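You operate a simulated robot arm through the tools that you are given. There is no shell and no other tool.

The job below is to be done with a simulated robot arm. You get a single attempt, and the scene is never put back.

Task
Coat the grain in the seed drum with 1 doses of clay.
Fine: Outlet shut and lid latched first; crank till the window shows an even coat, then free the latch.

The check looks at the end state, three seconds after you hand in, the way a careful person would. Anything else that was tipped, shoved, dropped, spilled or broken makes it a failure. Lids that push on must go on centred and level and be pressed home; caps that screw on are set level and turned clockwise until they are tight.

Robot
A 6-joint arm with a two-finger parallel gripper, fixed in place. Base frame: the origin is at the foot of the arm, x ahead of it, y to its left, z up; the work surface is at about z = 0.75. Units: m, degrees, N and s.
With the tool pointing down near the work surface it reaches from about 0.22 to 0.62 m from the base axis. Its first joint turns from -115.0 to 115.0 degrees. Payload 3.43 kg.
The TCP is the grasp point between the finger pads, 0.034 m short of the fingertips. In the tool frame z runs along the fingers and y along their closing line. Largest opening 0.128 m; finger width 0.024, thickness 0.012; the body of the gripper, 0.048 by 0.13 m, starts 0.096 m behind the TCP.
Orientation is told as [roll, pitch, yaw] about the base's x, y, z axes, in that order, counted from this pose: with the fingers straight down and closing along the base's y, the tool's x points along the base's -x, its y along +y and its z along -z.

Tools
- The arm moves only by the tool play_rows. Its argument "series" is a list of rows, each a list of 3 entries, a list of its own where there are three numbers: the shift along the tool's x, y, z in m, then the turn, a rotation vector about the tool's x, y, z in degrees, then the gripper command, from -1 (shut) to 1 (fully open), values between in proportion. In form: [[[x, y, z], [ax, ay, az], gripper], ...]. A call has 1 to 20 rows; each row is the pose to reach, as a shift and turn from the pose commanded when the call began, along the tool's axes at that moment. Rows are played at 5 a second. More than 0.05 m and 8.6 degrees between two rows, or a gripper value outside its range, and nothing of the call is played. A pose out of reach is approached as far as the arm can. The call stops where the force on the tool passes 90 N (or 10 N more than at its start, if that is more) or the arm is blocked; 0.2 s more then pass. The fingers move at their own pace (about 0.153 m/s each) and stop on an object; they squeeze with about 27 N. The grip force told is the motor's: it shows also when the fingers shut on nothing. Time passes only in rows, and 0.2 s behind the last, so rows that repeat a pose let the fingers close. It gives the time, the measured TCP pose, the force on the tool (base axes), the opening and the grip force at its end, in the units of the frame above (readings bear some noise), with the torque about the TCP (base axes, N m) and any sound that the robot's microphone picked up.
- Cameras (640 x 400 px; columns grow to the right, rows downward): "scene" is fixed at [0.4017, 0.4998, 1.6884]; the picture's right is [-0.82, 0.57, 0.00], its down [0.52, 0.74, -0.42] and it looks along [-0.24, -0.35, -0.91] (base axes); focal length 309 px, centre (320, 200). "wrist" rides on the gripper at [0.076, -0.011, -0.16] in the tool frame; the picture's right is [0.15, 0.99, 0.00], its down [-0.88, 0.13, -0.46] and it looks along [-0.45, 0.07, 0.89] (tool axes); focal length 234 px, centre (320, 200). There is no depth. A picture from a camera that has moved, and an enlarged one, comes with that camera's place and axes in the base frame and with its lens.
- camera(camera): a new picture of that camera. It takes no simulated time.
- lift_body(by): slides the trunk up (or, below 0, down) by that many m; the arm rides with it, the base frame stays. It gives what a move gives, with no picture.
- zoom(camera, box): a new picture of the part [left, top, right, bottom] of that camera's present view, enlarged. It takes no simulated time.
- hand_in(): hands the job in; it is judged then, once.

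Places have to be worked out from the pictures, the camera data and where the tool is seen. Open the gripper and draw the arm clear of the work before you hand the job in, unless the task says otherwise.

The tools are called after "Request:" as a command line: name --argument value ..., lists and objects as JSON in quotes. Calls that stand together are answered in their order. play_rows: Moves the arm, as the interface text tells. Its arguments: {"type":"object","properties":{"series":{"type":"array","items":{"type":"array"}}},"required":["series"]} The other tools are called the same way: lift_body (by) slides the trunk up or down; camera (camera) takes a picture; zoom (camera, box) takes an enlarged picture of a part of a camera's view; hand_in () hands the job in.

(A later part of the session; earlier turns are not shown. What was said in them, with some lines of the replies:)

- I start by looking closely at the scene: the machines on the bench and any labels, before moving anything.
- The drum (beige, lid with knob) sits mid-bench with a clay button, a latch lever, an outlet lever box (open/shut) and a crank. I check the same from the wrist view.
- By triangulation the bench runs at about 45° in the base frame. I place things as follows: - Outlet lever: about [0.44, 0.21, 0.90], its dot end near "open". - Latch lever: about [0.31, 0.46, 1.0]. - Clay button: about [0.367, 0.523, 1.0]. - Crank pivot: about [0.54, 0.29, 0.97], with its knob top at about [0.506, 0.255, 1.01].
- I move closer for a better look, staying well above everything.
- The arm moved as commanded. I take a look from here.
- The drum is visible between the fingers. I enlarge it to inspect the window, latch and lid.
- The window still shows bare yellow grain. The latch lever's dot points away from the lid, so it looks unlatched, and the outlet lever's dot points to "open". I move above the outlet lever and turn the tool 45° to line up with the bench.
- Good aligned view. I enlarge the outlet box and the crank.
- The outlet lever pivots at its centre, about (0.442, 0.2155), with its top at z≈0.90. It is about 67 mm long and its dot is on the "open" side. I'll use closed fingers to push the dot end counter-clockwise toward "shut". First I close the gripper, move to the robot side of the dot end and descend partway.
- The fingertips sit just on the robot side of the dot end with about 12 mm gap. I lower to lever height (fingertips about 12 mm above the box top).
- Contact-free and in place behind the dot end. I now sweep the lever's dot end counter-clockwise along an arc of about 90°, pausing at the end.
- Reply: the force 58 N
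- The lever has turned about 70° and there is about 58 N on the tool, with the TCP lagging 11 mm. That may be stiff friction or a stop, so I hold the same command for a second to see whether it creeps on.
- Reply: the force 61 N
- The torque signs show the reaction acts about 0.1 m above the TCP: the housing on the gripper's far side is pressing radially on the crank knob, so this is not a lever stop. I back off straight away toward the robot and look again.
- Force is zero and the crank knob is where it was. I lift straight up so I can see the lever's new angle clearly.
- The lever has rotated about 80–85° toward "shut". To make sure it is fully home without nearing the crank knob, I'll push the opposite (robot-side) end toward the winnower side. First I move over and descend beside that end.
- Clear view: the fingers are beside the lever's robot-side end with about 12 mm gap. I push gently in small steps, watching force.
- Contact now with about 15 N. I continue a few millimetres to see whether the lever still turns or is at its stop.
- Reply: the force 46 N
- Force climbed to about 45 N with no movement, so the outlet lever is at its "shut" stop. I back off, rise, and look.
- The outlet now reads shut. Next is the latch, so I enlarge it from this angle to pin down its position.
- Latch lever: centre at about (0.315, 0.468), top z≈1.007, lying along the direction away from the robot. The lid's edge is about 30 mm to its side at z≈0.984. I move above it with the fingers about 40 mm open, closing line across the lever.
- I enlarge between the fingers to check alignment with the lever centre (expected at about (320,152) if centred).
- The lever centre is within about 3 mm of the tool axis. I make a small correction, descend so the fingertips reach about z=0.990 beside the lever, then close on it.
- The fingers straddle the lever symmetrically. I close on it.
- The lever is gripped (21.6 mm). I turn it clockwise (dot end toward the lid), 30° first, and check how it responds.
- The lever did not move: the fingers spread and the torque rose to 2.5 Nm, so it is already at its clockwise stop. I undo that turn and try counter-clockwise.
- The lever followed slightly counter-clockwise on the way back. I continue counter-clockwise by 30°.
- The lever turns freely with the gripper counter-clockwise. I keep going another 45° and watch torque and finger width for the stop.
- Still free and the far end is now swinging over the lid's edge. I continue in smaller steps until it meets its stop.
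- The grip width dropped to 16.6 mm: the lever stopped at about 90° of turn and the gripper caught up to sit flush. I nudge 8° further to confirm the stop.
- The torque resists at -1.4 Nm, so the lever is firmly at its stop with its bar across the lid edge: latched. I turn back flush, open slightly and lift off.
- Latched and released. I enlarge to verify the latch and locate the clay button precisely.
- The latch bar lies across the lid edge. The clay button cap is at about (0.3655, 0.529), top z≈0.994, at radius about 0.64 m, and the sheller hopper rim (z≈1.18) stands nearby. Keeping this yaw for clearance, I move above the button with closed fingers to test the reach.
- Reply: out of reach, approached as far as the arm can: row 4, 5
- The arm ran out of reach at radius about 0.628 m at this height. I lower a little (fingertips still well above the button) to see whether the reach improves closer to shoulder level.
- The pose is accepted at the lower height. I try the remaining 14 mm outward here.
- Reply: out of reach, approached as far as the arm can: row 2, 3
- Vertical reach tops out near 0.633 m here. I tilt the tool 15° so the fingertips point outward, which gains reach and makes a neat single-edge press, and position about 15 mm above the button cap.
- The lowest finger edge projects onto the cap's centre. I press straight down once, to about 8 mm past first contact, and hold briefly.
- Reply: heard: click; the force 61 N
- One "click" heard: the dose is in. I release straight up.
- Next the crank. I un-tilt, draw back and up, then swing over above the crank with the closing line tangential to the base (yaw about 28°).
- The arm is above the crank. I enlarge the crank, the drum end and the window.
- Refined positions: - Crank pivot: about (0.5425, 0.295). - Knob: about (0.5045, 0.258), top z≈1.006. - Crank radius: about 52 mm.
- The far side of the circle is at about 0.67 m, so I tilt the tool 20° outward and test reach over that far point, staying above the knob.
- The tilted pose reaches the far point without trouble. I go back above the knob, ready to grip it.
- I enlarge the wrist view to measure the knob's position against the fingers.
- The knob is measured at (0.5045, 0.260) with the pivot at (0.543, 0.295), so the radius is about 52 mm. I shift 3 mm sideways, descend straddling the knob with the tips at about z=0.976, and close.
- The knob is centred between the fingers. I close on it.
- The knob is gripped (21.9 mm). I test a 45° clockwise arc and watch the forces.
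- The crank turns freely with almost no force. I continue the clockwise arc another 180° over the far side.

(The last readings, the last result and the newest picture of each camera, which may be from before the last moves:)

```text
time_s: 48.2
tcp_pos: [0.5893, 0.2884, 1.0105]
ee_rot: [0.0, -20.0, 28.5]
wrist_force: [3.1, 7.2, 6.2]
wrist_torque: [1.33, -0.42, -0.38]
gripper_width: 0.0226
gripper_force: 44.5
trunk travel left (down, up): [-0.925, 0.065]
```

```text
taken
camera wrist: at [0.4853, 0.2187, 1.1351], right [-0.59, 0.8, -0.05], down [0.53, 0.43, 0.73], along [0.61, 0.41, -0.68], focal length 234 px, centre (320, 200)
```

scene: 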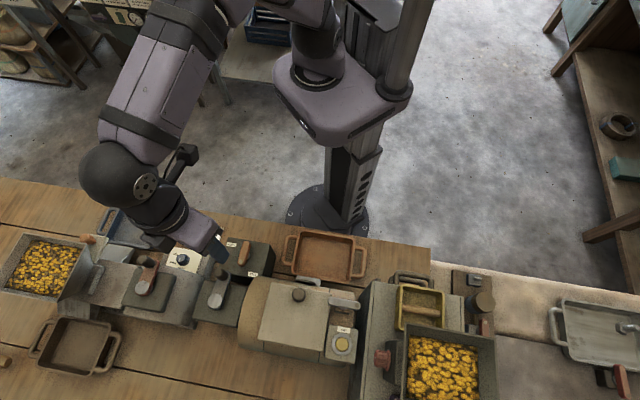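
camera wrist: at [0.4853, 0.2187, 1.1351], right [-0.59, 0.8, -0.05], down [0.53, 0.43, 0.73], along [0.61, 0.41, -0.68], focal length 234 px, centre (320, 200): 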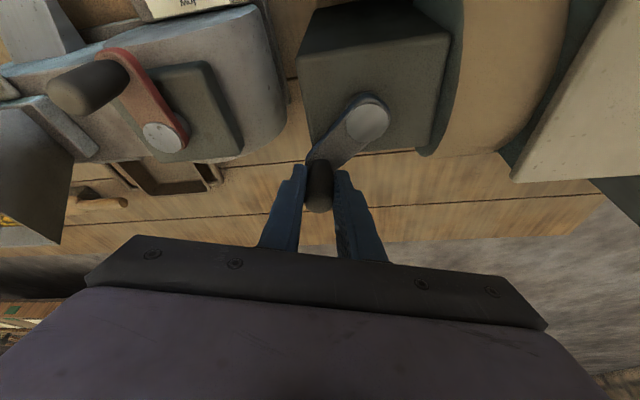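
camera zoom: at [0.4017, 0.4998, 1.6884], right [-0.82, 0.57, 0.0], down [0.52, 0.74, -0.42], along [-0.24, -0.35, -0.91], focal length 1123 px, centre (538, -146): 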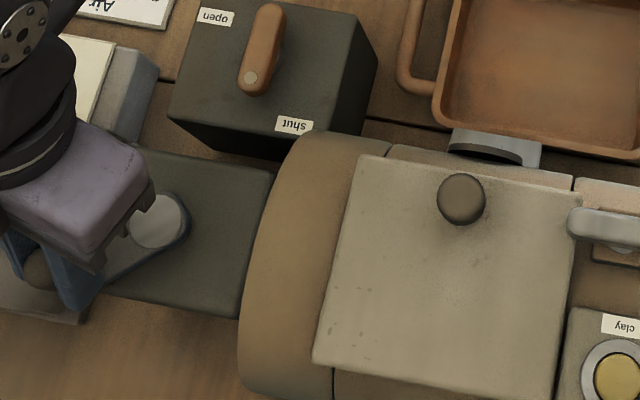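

Half a turn is done cleanly. I complete the revolution and then check the window.

Request:
play_rows --series '[[[0.0115, -0.0135, -0.0042], [0, 0, 0], -1], [[0.0267, -0.022, -0.0097], [0, 0, 0], -1], [[0.0436, -0.0244, -0.0159], [0, 0, 0], -1], [[0.0604, -0.0206, -0.022], [0, 0, 0], -1], [[0.0749, -0.0109, -0.0273], [0, 0, 0], -1], [[0.0854, 0.0035, -0.0311], [0, 0, 0], -1], [[0.0906, 0.0209, -0.033], [0, 0, 0], -1], [[0.09, 0.0391, -0.0328], [0, 0, 0], -1], [[0.0835, 0.056, -0.0304], [0, 0, 0], -1]]'

Request:
camera --camera "wrist"

Request:
zoom --camera "scene" --box '[280, 260, 340, 300]'

```text
time_s: 50.2
tcp_pos: [0.4823, 0.2967, 1.0128]
ee_rot: [0.0, -20.1, 28.6]
wrist_force: [-7.3, -5.7, 8.5]
wrist_torque: [-1.24, 0.58, -0.38]
gripper_width: 0.0225
gripper_force: 44.9
trunk travel left (down, up): [-0.925, 0.065]
```

```text
taken
camera wrist: at [0.3788, 0.2258, 1.1358], right [-0.59, 0.8, -0.05], down [0.53, 0.44, 0.73], along [0.61, 0.41, -0.68], focal length 234 px, centre (320, 200)
```

wrist: 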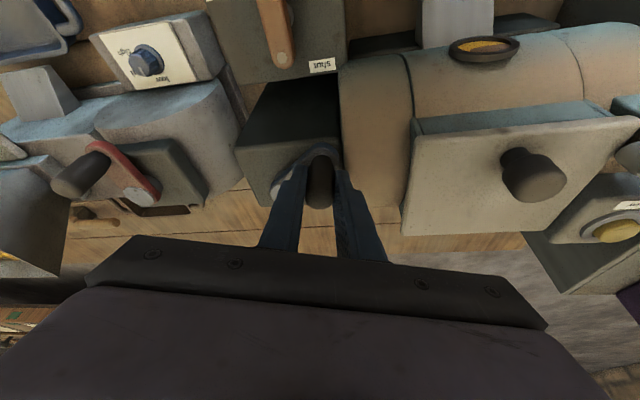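

```text
10.00 times, centred on (310, 280) of scene
camera zoom: at [0.4017, 0.4998, 1.6884], right [-0.82, 0.57, 0.0], down [0.52, 0.74, -0.42], along [-0.24, -0.35, -0.91], focal length 3089 px, centre (420, -600)
```

zoom: 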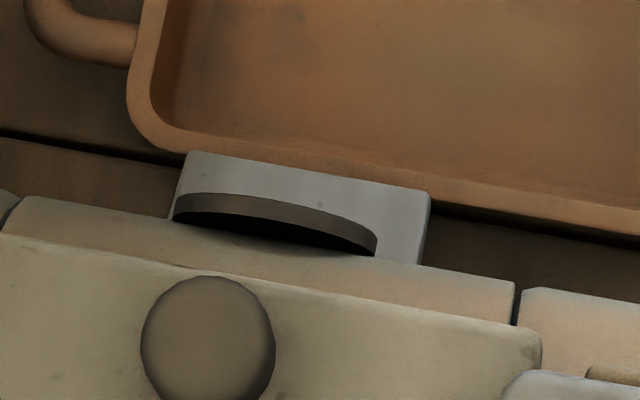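

The window is visible from here in the wrist camera, so I enlarge it.

Request:
zoom --camera "wrist" --box '[435, 25, 535, 75]'

```text
6.40 times, centred on (485, 50) of wrist
camera zoom: at [0.3788, 0.2258, 1.1358], right [-0.59, 0.8, -0.05], down [0.53, 0.44, 0.73], along [0.61, 0.41, -0.68], focal length 1499 px, centre (-736, 1160)
```

zoom: 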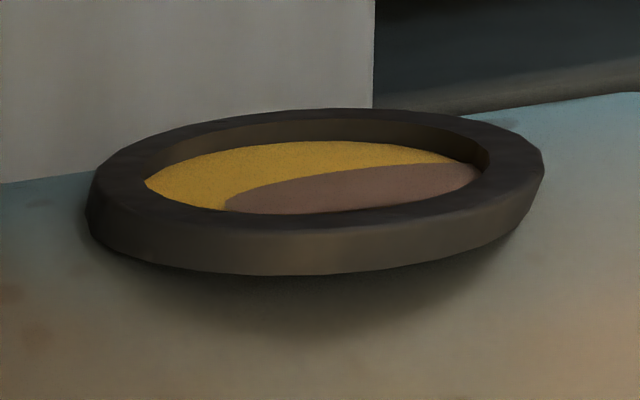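

The window now shows clay over part of the grain, so cranking works. I make another full revolution and check again.

Request:
play_rows --series '[[[-0.0115, 0.0135, 0.0042], [0, 0, 0], -1], [[-0.0267, 0.022, 0.0097], [0, 0, 0], -1], [[-0.0436, 0.0245, 0.0159], [0, 0, 0], -1], [[-0.0604, 0.0206, 0.022], [0, 0, 0], -1], [[-0.0749, 0.0109, 0.0273], [0, 0, 0], -1], [[-0.0854, -0.0035, 0.0311], [0, 0, 0], -1], [[-0.0906, -0.0209, 0.033], [0, 0, 0], -1], [[-0.09, -0.0391, 0.0327], [0, 0, 0], -1], [[-0.0835, -0.056, 0.0304], [0, 0, 0], -1], [[-0.072, -0.0695, 0.0262], [0, 0, 0], -1], [[-0.0568, -0.078, 0.0207], [0, 0, 0], -1], [[-0.0399, -0.0804, 0.0145], [0, 0, 0], -1], [[-0.0231, -0.0766, 0.0084], [0, 0, 0], -1], [[-0.0086, -0.0669, 0.0031], [0, 0, 0], -1], [[0.0019, -0.0525, -0.0007], [0, 0, 0], -1], [[0.0071, -0.0351, -0.0026], [0, 0, 0], -1], [[0.0065, -0.0169, -0.0024], [0, 0, 0], -1], [[0, 0, 0], [0, 0, 0], -1]]'

Request:
zoom --camera "wrist" --box '[435, 25, 535, 75]'

Request:
camera --camera "wrist"

```text
time_s: 54.0
tcp_pos: [0.4841, 0.2964, 1.013]
ee_rot: [0.0, -20.3, 28.6]
wrist_force: [-1.1, -8.3, 6.7]
wrist_torque: [-1.43, 0.48, -0.45]
gripper_width: 0.0225
gripper_force: 45.3
trunk travel left (down, up): [-0.925, 0.065]
```

```text
6.40 times, centred on (485, 50) of wrist
camera zoom: at [0.3793, 0.2256, 1.1356], right [-0.59, 0.8, -0.05], down [0.52, 0.43, 0.73], along [0.61, 0.41, -0.68], focal length 1499 px, centre (-736, 1160)
```

zoom: 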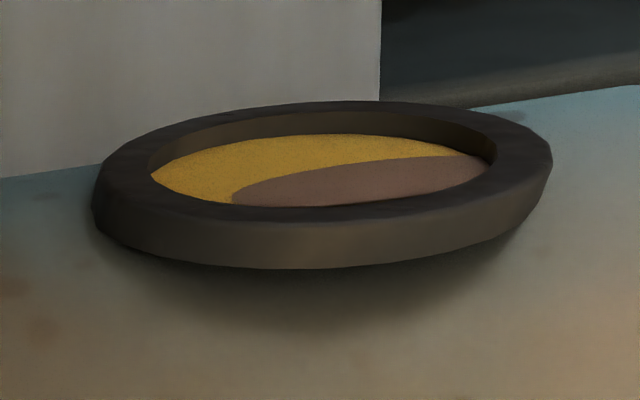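

```text
taken
camera wrist: at [0.3793, 0.2256, 1.1356], right [-0.59, 0.8, -0.05], down [0.52, 0.43, 0.73], along [0.61, 0.41, -0.68], focal length 234 px, centre (320, 200)
```

wrist: 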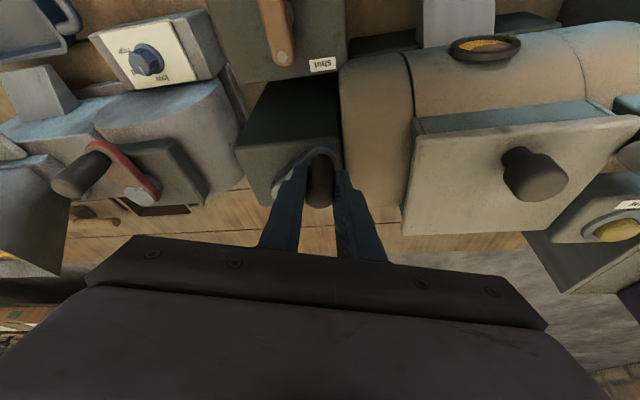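

The patch looks about the same: clay is present but not yet even. I keep cranking a revolution at a time and check after each.

Request:
play_rows --series '[[[-0.0115, 0.0135, 0.0042], [0, 0, 0], -1], [[-0.0267, 0.022, 0.0097], [0, 0, 0], -1], [[-0.0436, 0.0245, 0.0159], [0, 0, 0], -1], [[-0.0604, 0.0206, 0.022], [0, 0, 0], -1], [[-0.0749, 0.0109, 0.0273], [0, 0, 0], -1], [[-0.0854, -0.0035, 0.0311], [0, 0, 0], -1], [[-0.0906, -0.0209, 0.033], [0, 0, 0], -1], [[-0.09, -0.0391, 0.0327], [0, 0, 0], -1], [[-0.0835, -0.056, 0.0304], [0, 0, 0], -1], [[-0.072, -0.0695, 0.0262], [0, 0, 0], -1], [[-0.0568, -0.078, 0.0207], [0, 0, 0], -1], [[-0.0399, -0.0804, 0.0145], [0, 0, 0], -1], [[-0.0231, -0.0766, 0.0084], [0, 0, 0], -1], [[-0.0086, -0.0669, 0.0031], [0, 0, 0], -1], [[0.0019, -0.0525, -0.0007], [0, 0, 0], -1], [[0.0071, -0.0351, -0.0026], [0, 0, 0], -1], [[0.0065, -0.0169, -0.0024], [0, 0, 0], -1], [[0, 0, 0], [0, 0, 0], -1]]'

Request:
zoom --camera "wrist" --box '[435, 25, 535, 75]'

```text
time_s: 57.8
tcp_pos: [0.4836, 0.2968, 1.0141]
ee_rot: [-0.1, -20.2, 28.7]
wrist_force: [-5.3, -6.5, 3.6]
wrist_torque: [-0.19, 1.07, -0.27]
gripper_width: 0.0222
gripper_force: 45.5
trunk travel left (down, up): [-0.925, 0.065]
```

```text
6.40 times, centred on (485, 50) of wrist
camera zoom: at [0.3793, 0.2259, 1.1358], right [-0.59, 0.8, -0.05], down [0.53, 0.43, 0.73], along [0.61, 0.41, -0.68], focal length 1499 px, centre (-736, 1160)
```

zoom: 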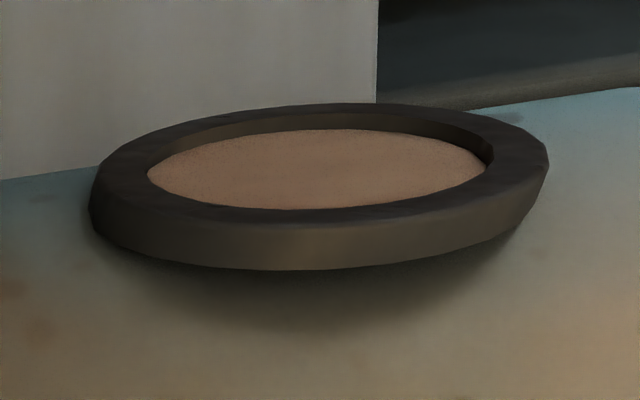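

The window now shows an even coat across its whole area, so I stop cranking. I open the fingers and lift straight off the knob.

Request:
play_rows --series '[[[0, 0, 0], [0, 0, 0], -0.25], [[0, 0, 0], [0, 0, 0], -0.25], [[-0.0068, 0, -0.0188], [0, 0, 0], -0.25], [[-0.0171, 0, -0.047], [0, 0, 0], -0.25], [[-0.0308, 0, -0.0846], [0, 0, 0], -0.25], [[-0.0444, 0, -0.122], [0, 0, 0], -0.25], [[-0.0444, 0, -0.122], [0, 0, 0], -0.25]]'

Request:
camera --camera "wrist"

Request:
camera --camera "scene"

```text
time_s: 59.4
tcp_pos: [0.4853, 0.2932, 1.1423]
ee_rot: [0.0, -20.0, 28.6]
wrist_force: [0.7, 0.7, 0.7]
wrist_torque: [0.0, 0.0, -0.01]
gripper_width: 0.0482
gripper_force: 0.0
trunk travel left (down, up): [-0.925, 0.065]
```

```text
taken
camera wrist: at [0.3804, 0.2239, 1.2639], right [-0.59, 0.8, -0.05], down [0.53, 0.44, 0.73], along [0.61, 0.41, -0.68], focal length 234 px, centre (320, 200)
```

wrist: 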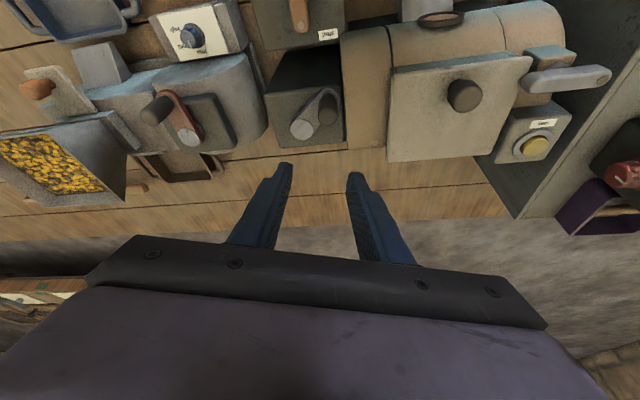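

```text
taken
```

scene: 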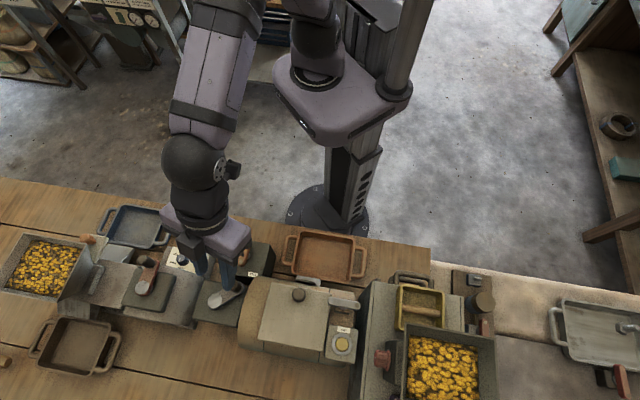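

The outlet still reads shut and the latch is still across. I un-tilt and travel back over the latch with the closing line across its bar (yaw 135°).

Request:
play_rows --series '[[[-0.0017, 0, -0.0047], [0, 5, 0], -0.25], [[-0.0034, 0, -0.0094], [0, 10, 0], -0.25], [[-0.0051, 0, -0.0141], [0, 15, 0], -0.25], [[-0.0068, 0, -0.0188], [0, 20, 0], -0.25], [[-0.0068, 0, -0.0188], [0, 20, 0], -0.25]]'

Request:
play_rows --series '[[[0.0049, 0.0166, 0], [0, 0, -7.6], -0.45], [[0.0098, 0.0332, 0], [0, 0, -15.2], -0.45], [[0.0147, 0.0498, 0], [0, 0, -22.8], -0.45], [[0.0196, 0.0664, 0], [0, 0, -30.4], -0.45], [[0.0244, 0.083, 0], [0, 0, -38], -0.45], [[0.0293, 0.0996, 0], [0, 0, -45.6], -0.45], [[0.0342, 0.1162, 0], [0, 0, -53.2], -0.45], [[0.0391, 0.1327, 0], [0, 0, -60.8], -0.45], [[0.044, 0.1493, 0], [0, 0, -68.4], -0.45], [[0.0489, 0.1659, 0], [0, 0, -76], -0.45], [[0.0537, 0.1825, 0], [0, 0, -83.6], -0.45], [[0.0586, 0.1991, 0.01], [0, 0, -91.2], -0.45], [[0.0635, 0.2157, 0.02], [0, 0, -98.8], -0.45], [[0.0684, 0.2323, 0.03], [0, 0, -106.5], -0.45], [[0.0684, 0.2323, 0.03], [0, 0, -106.5], -0.45]]'

Request:
zoom --camera "wrist" --box '[250, 90, 390, 200]'

```text
time_s: 60.6
tcp_pos: [0.4852, 0.2951, 1.1612]
ee_rot: [-0.1, -0.1, 28.5]
wrist_force: [-0.3, -0.6, -0.3]
wrist_torque: [-0.03, -0.03, 0.0]
gripper_width: 0.0481
gripper_force: 0.0
trunk travel left (down, up): [-0.925, 0.065]
```

```text
time_s: 63.8
tcp_pos: [0.314, 0.4662, 1.1302]
ee_rot: [0.0, 0.0, 135.0]
wrist_force: [0.1, -0.4, 0.3]
wrist_torque: [0.0, 0.0, -0.03]
gripper_width: 0.0354
gripper_force: 0.0
trunk travel left (down, up): [-0.925, 0.065]
```

```text
3.64 times, centred on (320, 145) of wrist
camera zoom: at [0.3759, 0.4209, 1.2901], right [-0.59, -0.8, 0.0], down [-0.72, 0.53, 0.46], along [-0.37, 0.27, -0.89], focal length 852 px, centre (320, 400)
```

zoom: 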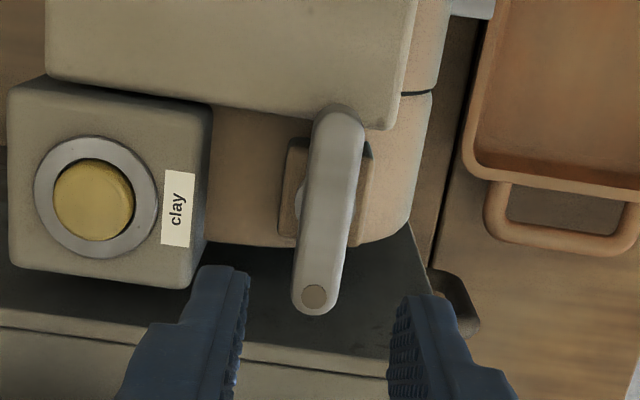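

The lever is centred within about 2 mm of the tool axis. I correct, descend to z≈1.027 and close on the bar.

Request:
play_rows --series '[[[0.0014, 0.0021, 0.035], [0, 0, 0], -0.45], [[0.0014, 0.0021, 0.07], [0, 0, 0], -0.45], [[0.0014, 0.0021, 0.095], [0, 0, 0], -0.45], [[0.0014, 0.0021, 0.104], [0, 0, 0], -0.45], [[0.0014, 0.0021, 0.104], [0, 0, 0], -1], [[0.0014, 0.0021, 0.104], [0, 0, 0], -1], [[0.0014, 0.0021, 0.104], [0, 0, 0], -1]]'

Request:
zoom --camera "wrist" --box '[250, 110, 390, 230]'

```text
time_s: 65.4
tcp_pos: [0.3127, 0.4646, 1.0273]
ee_rot: [0.0, 0.0, 135.0]
wrist_force: [0.0, 0.4, -0.8]
wrist_torque: [0.07, -0.13, -0.02]
gripper_width: 0.0169
gripper_force: 44.7
trunk travel left (down, up): [-0.925, 0.065]
```

```text
3.33 times, centred on (320, 170) of wrist
camera zoom: at [0.3754, 0.4191, 1.1854], right [-0.6, -0.8, 0.0], down [-0.71, 0.53, 0.46], along [-0.37, 0.27, -0.89], focal length 781 px, centre (320, 300)
```

zoom: 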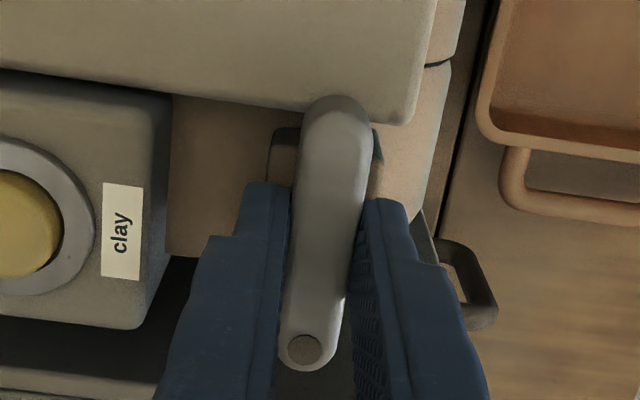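

The bar is gripped flush (16.9 mm). I turn it clockwise 90° back to its free position, about 30° more slowly at the end.

Request:
play_rows --series '[[[0, 0, 0], [0, 0, 7.5], -1], [[0, 0, 0], [0, 0, 15], -1], [[0, 0, 0], [0, 0, 22.5], -1], [[0, 0, 0], [0, 0, 30], -1], [[0, 0, 0], [0, 0, 37.5], -1], [[0, 0, 0], [0, 0, 45], -1], [[0, 0, 0], [0, 0, 52.5], -1], [[0, 0, 0], [0, 0, 60], -1], [[0, 0, 0], [0, 0, 65], -1], [[0, 0, 0], [0, 0, 70], -1], [[0, 0, 0], [0, 0, 75], -1], [[0, 0, 0], [0, 0, 80], -1], [[0, 0, 0], [0, 0, 85], -1], [[0, 0, 0], [0, 0, 90], -1], [[0, 0, 0], [0, 0, 90], -1]]'

Request:
zoom --camera "wrist" --box '[250, 110, 390, 230]'

```text
time_s: 68.6
tcp_pos: [0.3131, 0.4643, 1.0268]
ee_rot: [0.0, 0.0, 44.9]
wrist_force: [0.1, 2.1, -5.0]
wrist_torque: [0.76, -0.65, 0.05]
gripper_width: 0.017
gripper_force: 45.0
trunk travel left (down, up): [-0.925, 0.065]
```

```text
3.33 times, centred on (320, 170) of wrist
camera zoom: at [0.2682, 0.4033, 1.1854], right [-0.8, 0.6, 0.0], down [0.53, 0.71, 0.46], along [0.27, 0.37, -0.89], focal length 781 px, centre (320, 300)
```

zoom: 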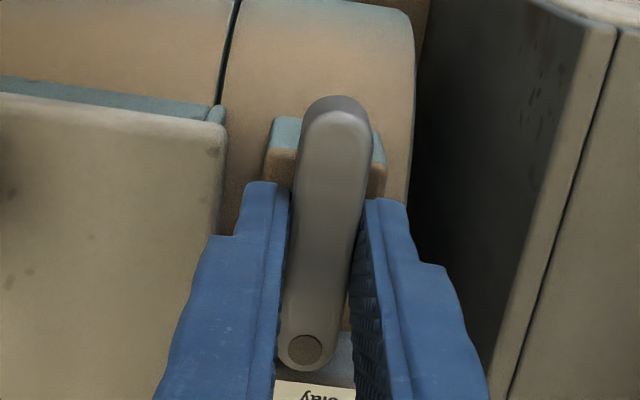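

The bar is back parallel to the lid edge. I nudge 7° further to confirm it is at its free stop.

Request:
play_rows --series '[[[0, 0, 0], [0, 0, 4], -1], [[0, 0, 0], [0, 0, 7], -1], [[0, 0, 0], [0, 0, 7], -1]]'

```text
time_s: 69.4
tcp_pos: [0.3115, 0.4641, 1.0269]
ee_rot: [-0.1, 0.1, 38.0]
wrist_force: [-0.2, 1.8, -2.5]
wrist_torque: [-0.2, 0.25, 1.42]
gripper_width: 0.0196
gripper_force: 44.7
trunk travel left (down, up): [-0.925, 0.065]
```

The torque rises to +1.4 Nm at the free stop. I open here without turning back, lift clear, and inspect.

Request:
play_rows --series '[[[0, 0, 0], [0, 0, 0], -0.4], [[0, 0, 0], [0, 0, 0], -0.4], [[0, 0, -0.02], [0, 0, 0], -0.4], [[0, 0, -0.05], [0, 0, 0], -0.4], [[0, 0, -0.09], [0, 0, 0], 0], [[0.03, 0, -0.12], [0, 0, 0], 0.5], [[0.06, 0, -0.14], [0, 0, 0], 1], [[0.06, 0, -0.14], [0, 0, 0], 1]]'

Request:
camera --camera "wrist"

Request:
camera --camera "scene"

```text
time_s: 71.2
tcp_pos: [0.2643, 0.4274, 1.1688]
ee_rot: [-0.1, 0.1, 38.0]
wrist_force: [1.1, 0.3, -0.8]
wrist_torque: [-0.02, 0.01, 0.03]
gripper_width: 0.1278
gripper_force: 0.0
trunk travel left (down, up): [-0.925, 0.065]
```

```text
taken
camera wrist: at [0.2125, 0.3717, 1.3259], right [-0.72, 0.69, 0.0], down [0.61, 0.65, 0.45], along [0.31, 0.33, -0.89], focal length 234 px, centre (320, 200)
```

wrist: 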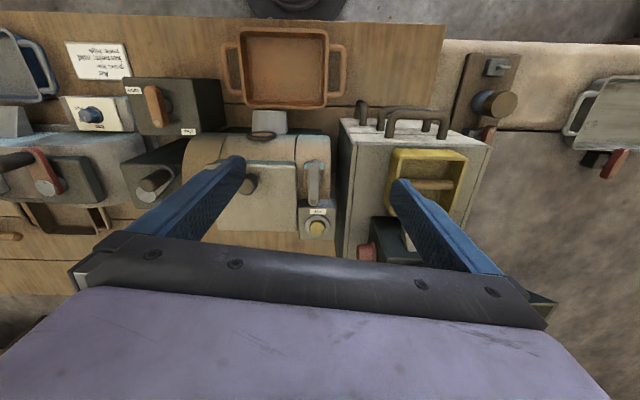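

```text
taken
```

scene: 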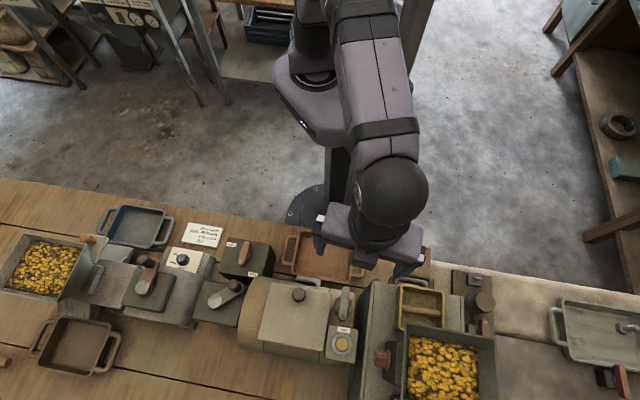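

I enlarge the window, latch and outlet lever to confirm the end state before retreating.

Request:
zoom --camera "wrist" --box '[225, 110, 345, 185]'

Request:
zoom --camera "scene" --box '[280, 270, 380, 335]'

Request:
zoom --camera "scene" --box '[190, 230, 290, 295]'

```text
5.33 times, centred on (285, 148) of wrist
camera zoom: at [0.2125, 0.3717, 1.3259], right [-0.72, 0.69, 0.0], down [0.61, 0.65, 0.45], along [0.31, 0.33, -0.89], focal length 1249 px, centre (507, 480)
```

zoom: 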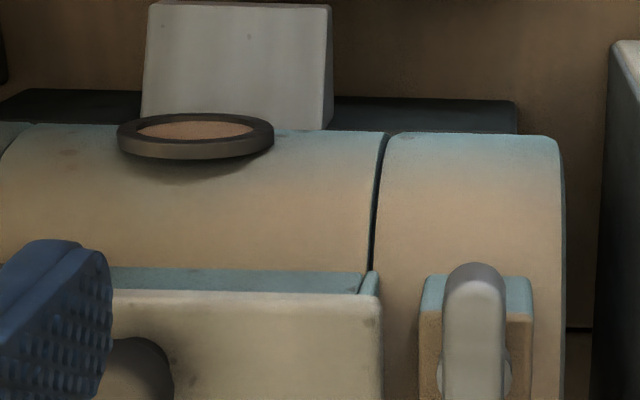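

```text
6.15 times, centred on (330, 302) of scene
camera zoom: at [0.4017, 0.4998, 1.6884], right [-0.82, 0.57, 0.0], down [0.52, 0.74, -0.42], along [-0.24, -0.35, -0.91], focal length 1901 px, centre (258, -431)
```

zoom: 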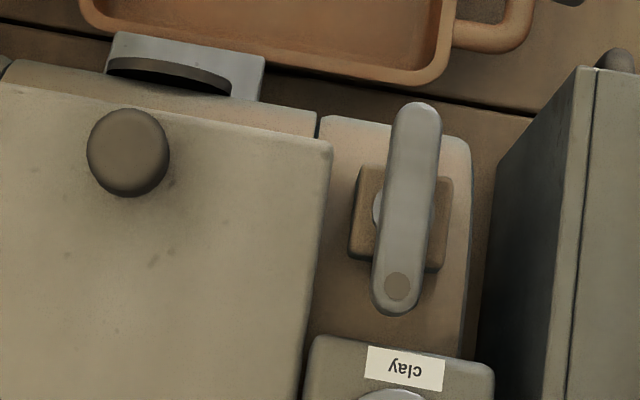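

```text
6.15 times, centred on (240, 262) of scene
camera zoom: at [0.4017, 0.4998, 1.6884], right [-0.82, 0.57, 0.0], down [0.52, 0.74, -0.42], along [-0.24, -0.35, -0.91], focal length 1901 px, centre (812, -185)
```

zoom: 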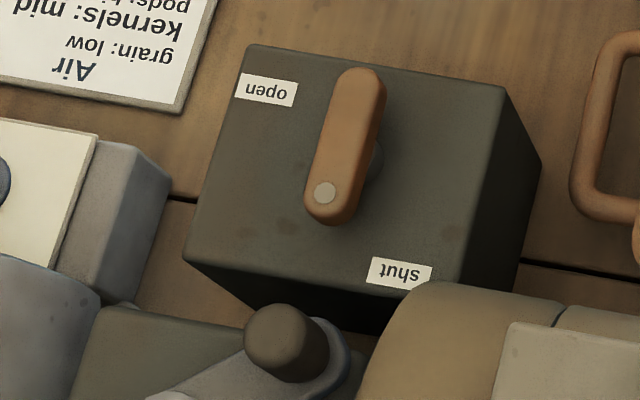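

The end state looks right: even coat in the window, latch bar free at its stop, outlet at shut, and nothing else disturbed. I draw the open gripper up and back, clear of the work.

Request:
play_rows --series '[[[0.0, 0.0, -0.04], [0, 0, 0], 1], [[0.03, -0.009, -0.075], [0, 0, 0], 1], [[0.06, -0.018, -0.11], [0, 0, 0], 1], [[0.09, -0.028, -0.14], [0, 0, 0], 1], [[0.1228, -0.0386, -0.17], [0, 0, 0], 1], [[0.1228, -0.0386, -0.17], [0, 0, 0], 1]]'

Request:
camera --camera "scene"

Request:
camera --camera "wrist"

```text
time_s: 72.6
tcp_pos: [0.1919, 0.3209, 1.3361]
ee_rot: [-0.1, 0.1, 38.0]
wrist_force: [-0.6, 0.1, -1.3]
wrist_torque: [-0.03, 0.02, -0.01]
gripper_width: 0.1281
gripper_force: 0.1
trunk travel left (down, up): [-0.925, 0.065]
```

```text
taken
```

scene: 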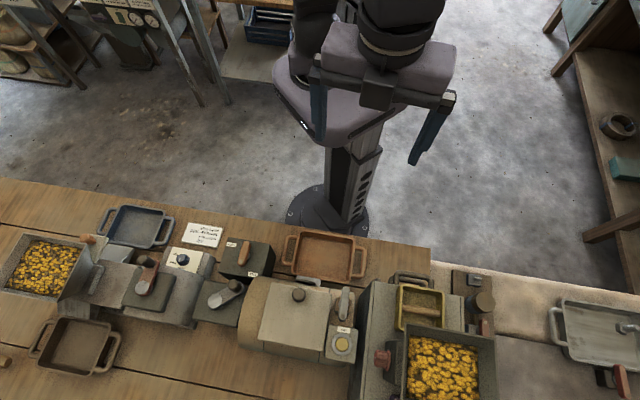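

```text
taken
camera wrist: at [0.1398, 0.2663, 1.4954], right [-0.72, 0.69, 0.0], down [0.61, 0.65, 0.45], along [0.31, 0.33, -0.89], focal length 234 px, centre (320, 200)
```

wrist: 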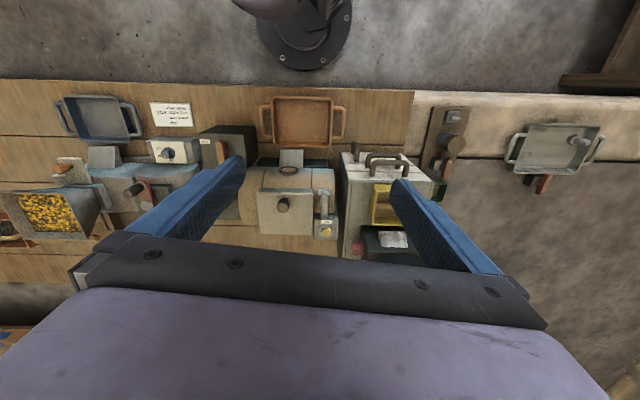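

The arm is clear with the gripper open. Everything on the bench is in place, the window shows the even coat, the outlet is shut and the latch is free. I hand in the job.

Request:
hand_in

```text
The job is handed in.
```

I coated the grain in the seed drum with one dose of clay and handed the job in; I haven't seen the check's result.

- **Outlet:** turned to "shut" and pressed against its stop before anything else.
- **Latch:** turned across the lid until it met its stop, before the dose went in.
- **Clay:** one press of the button, one click heard.
- **Cranking:** about three and a quarter clockwise turns. The window still showed a partial patch after two turns and an even coat at the end, so I stopped there.
- **Latch freed:** turned back to its original position, against its stop.

While closing the outlet, the gripper housing pressed on the crank knob with roughly 60 to 75 N for about a second. I backed off. The crank did not turn, and it worked normally afterwards.

The last pictures show nothing else on the bench moved or spilled. The gripper was open and the arm clear when I handed in.
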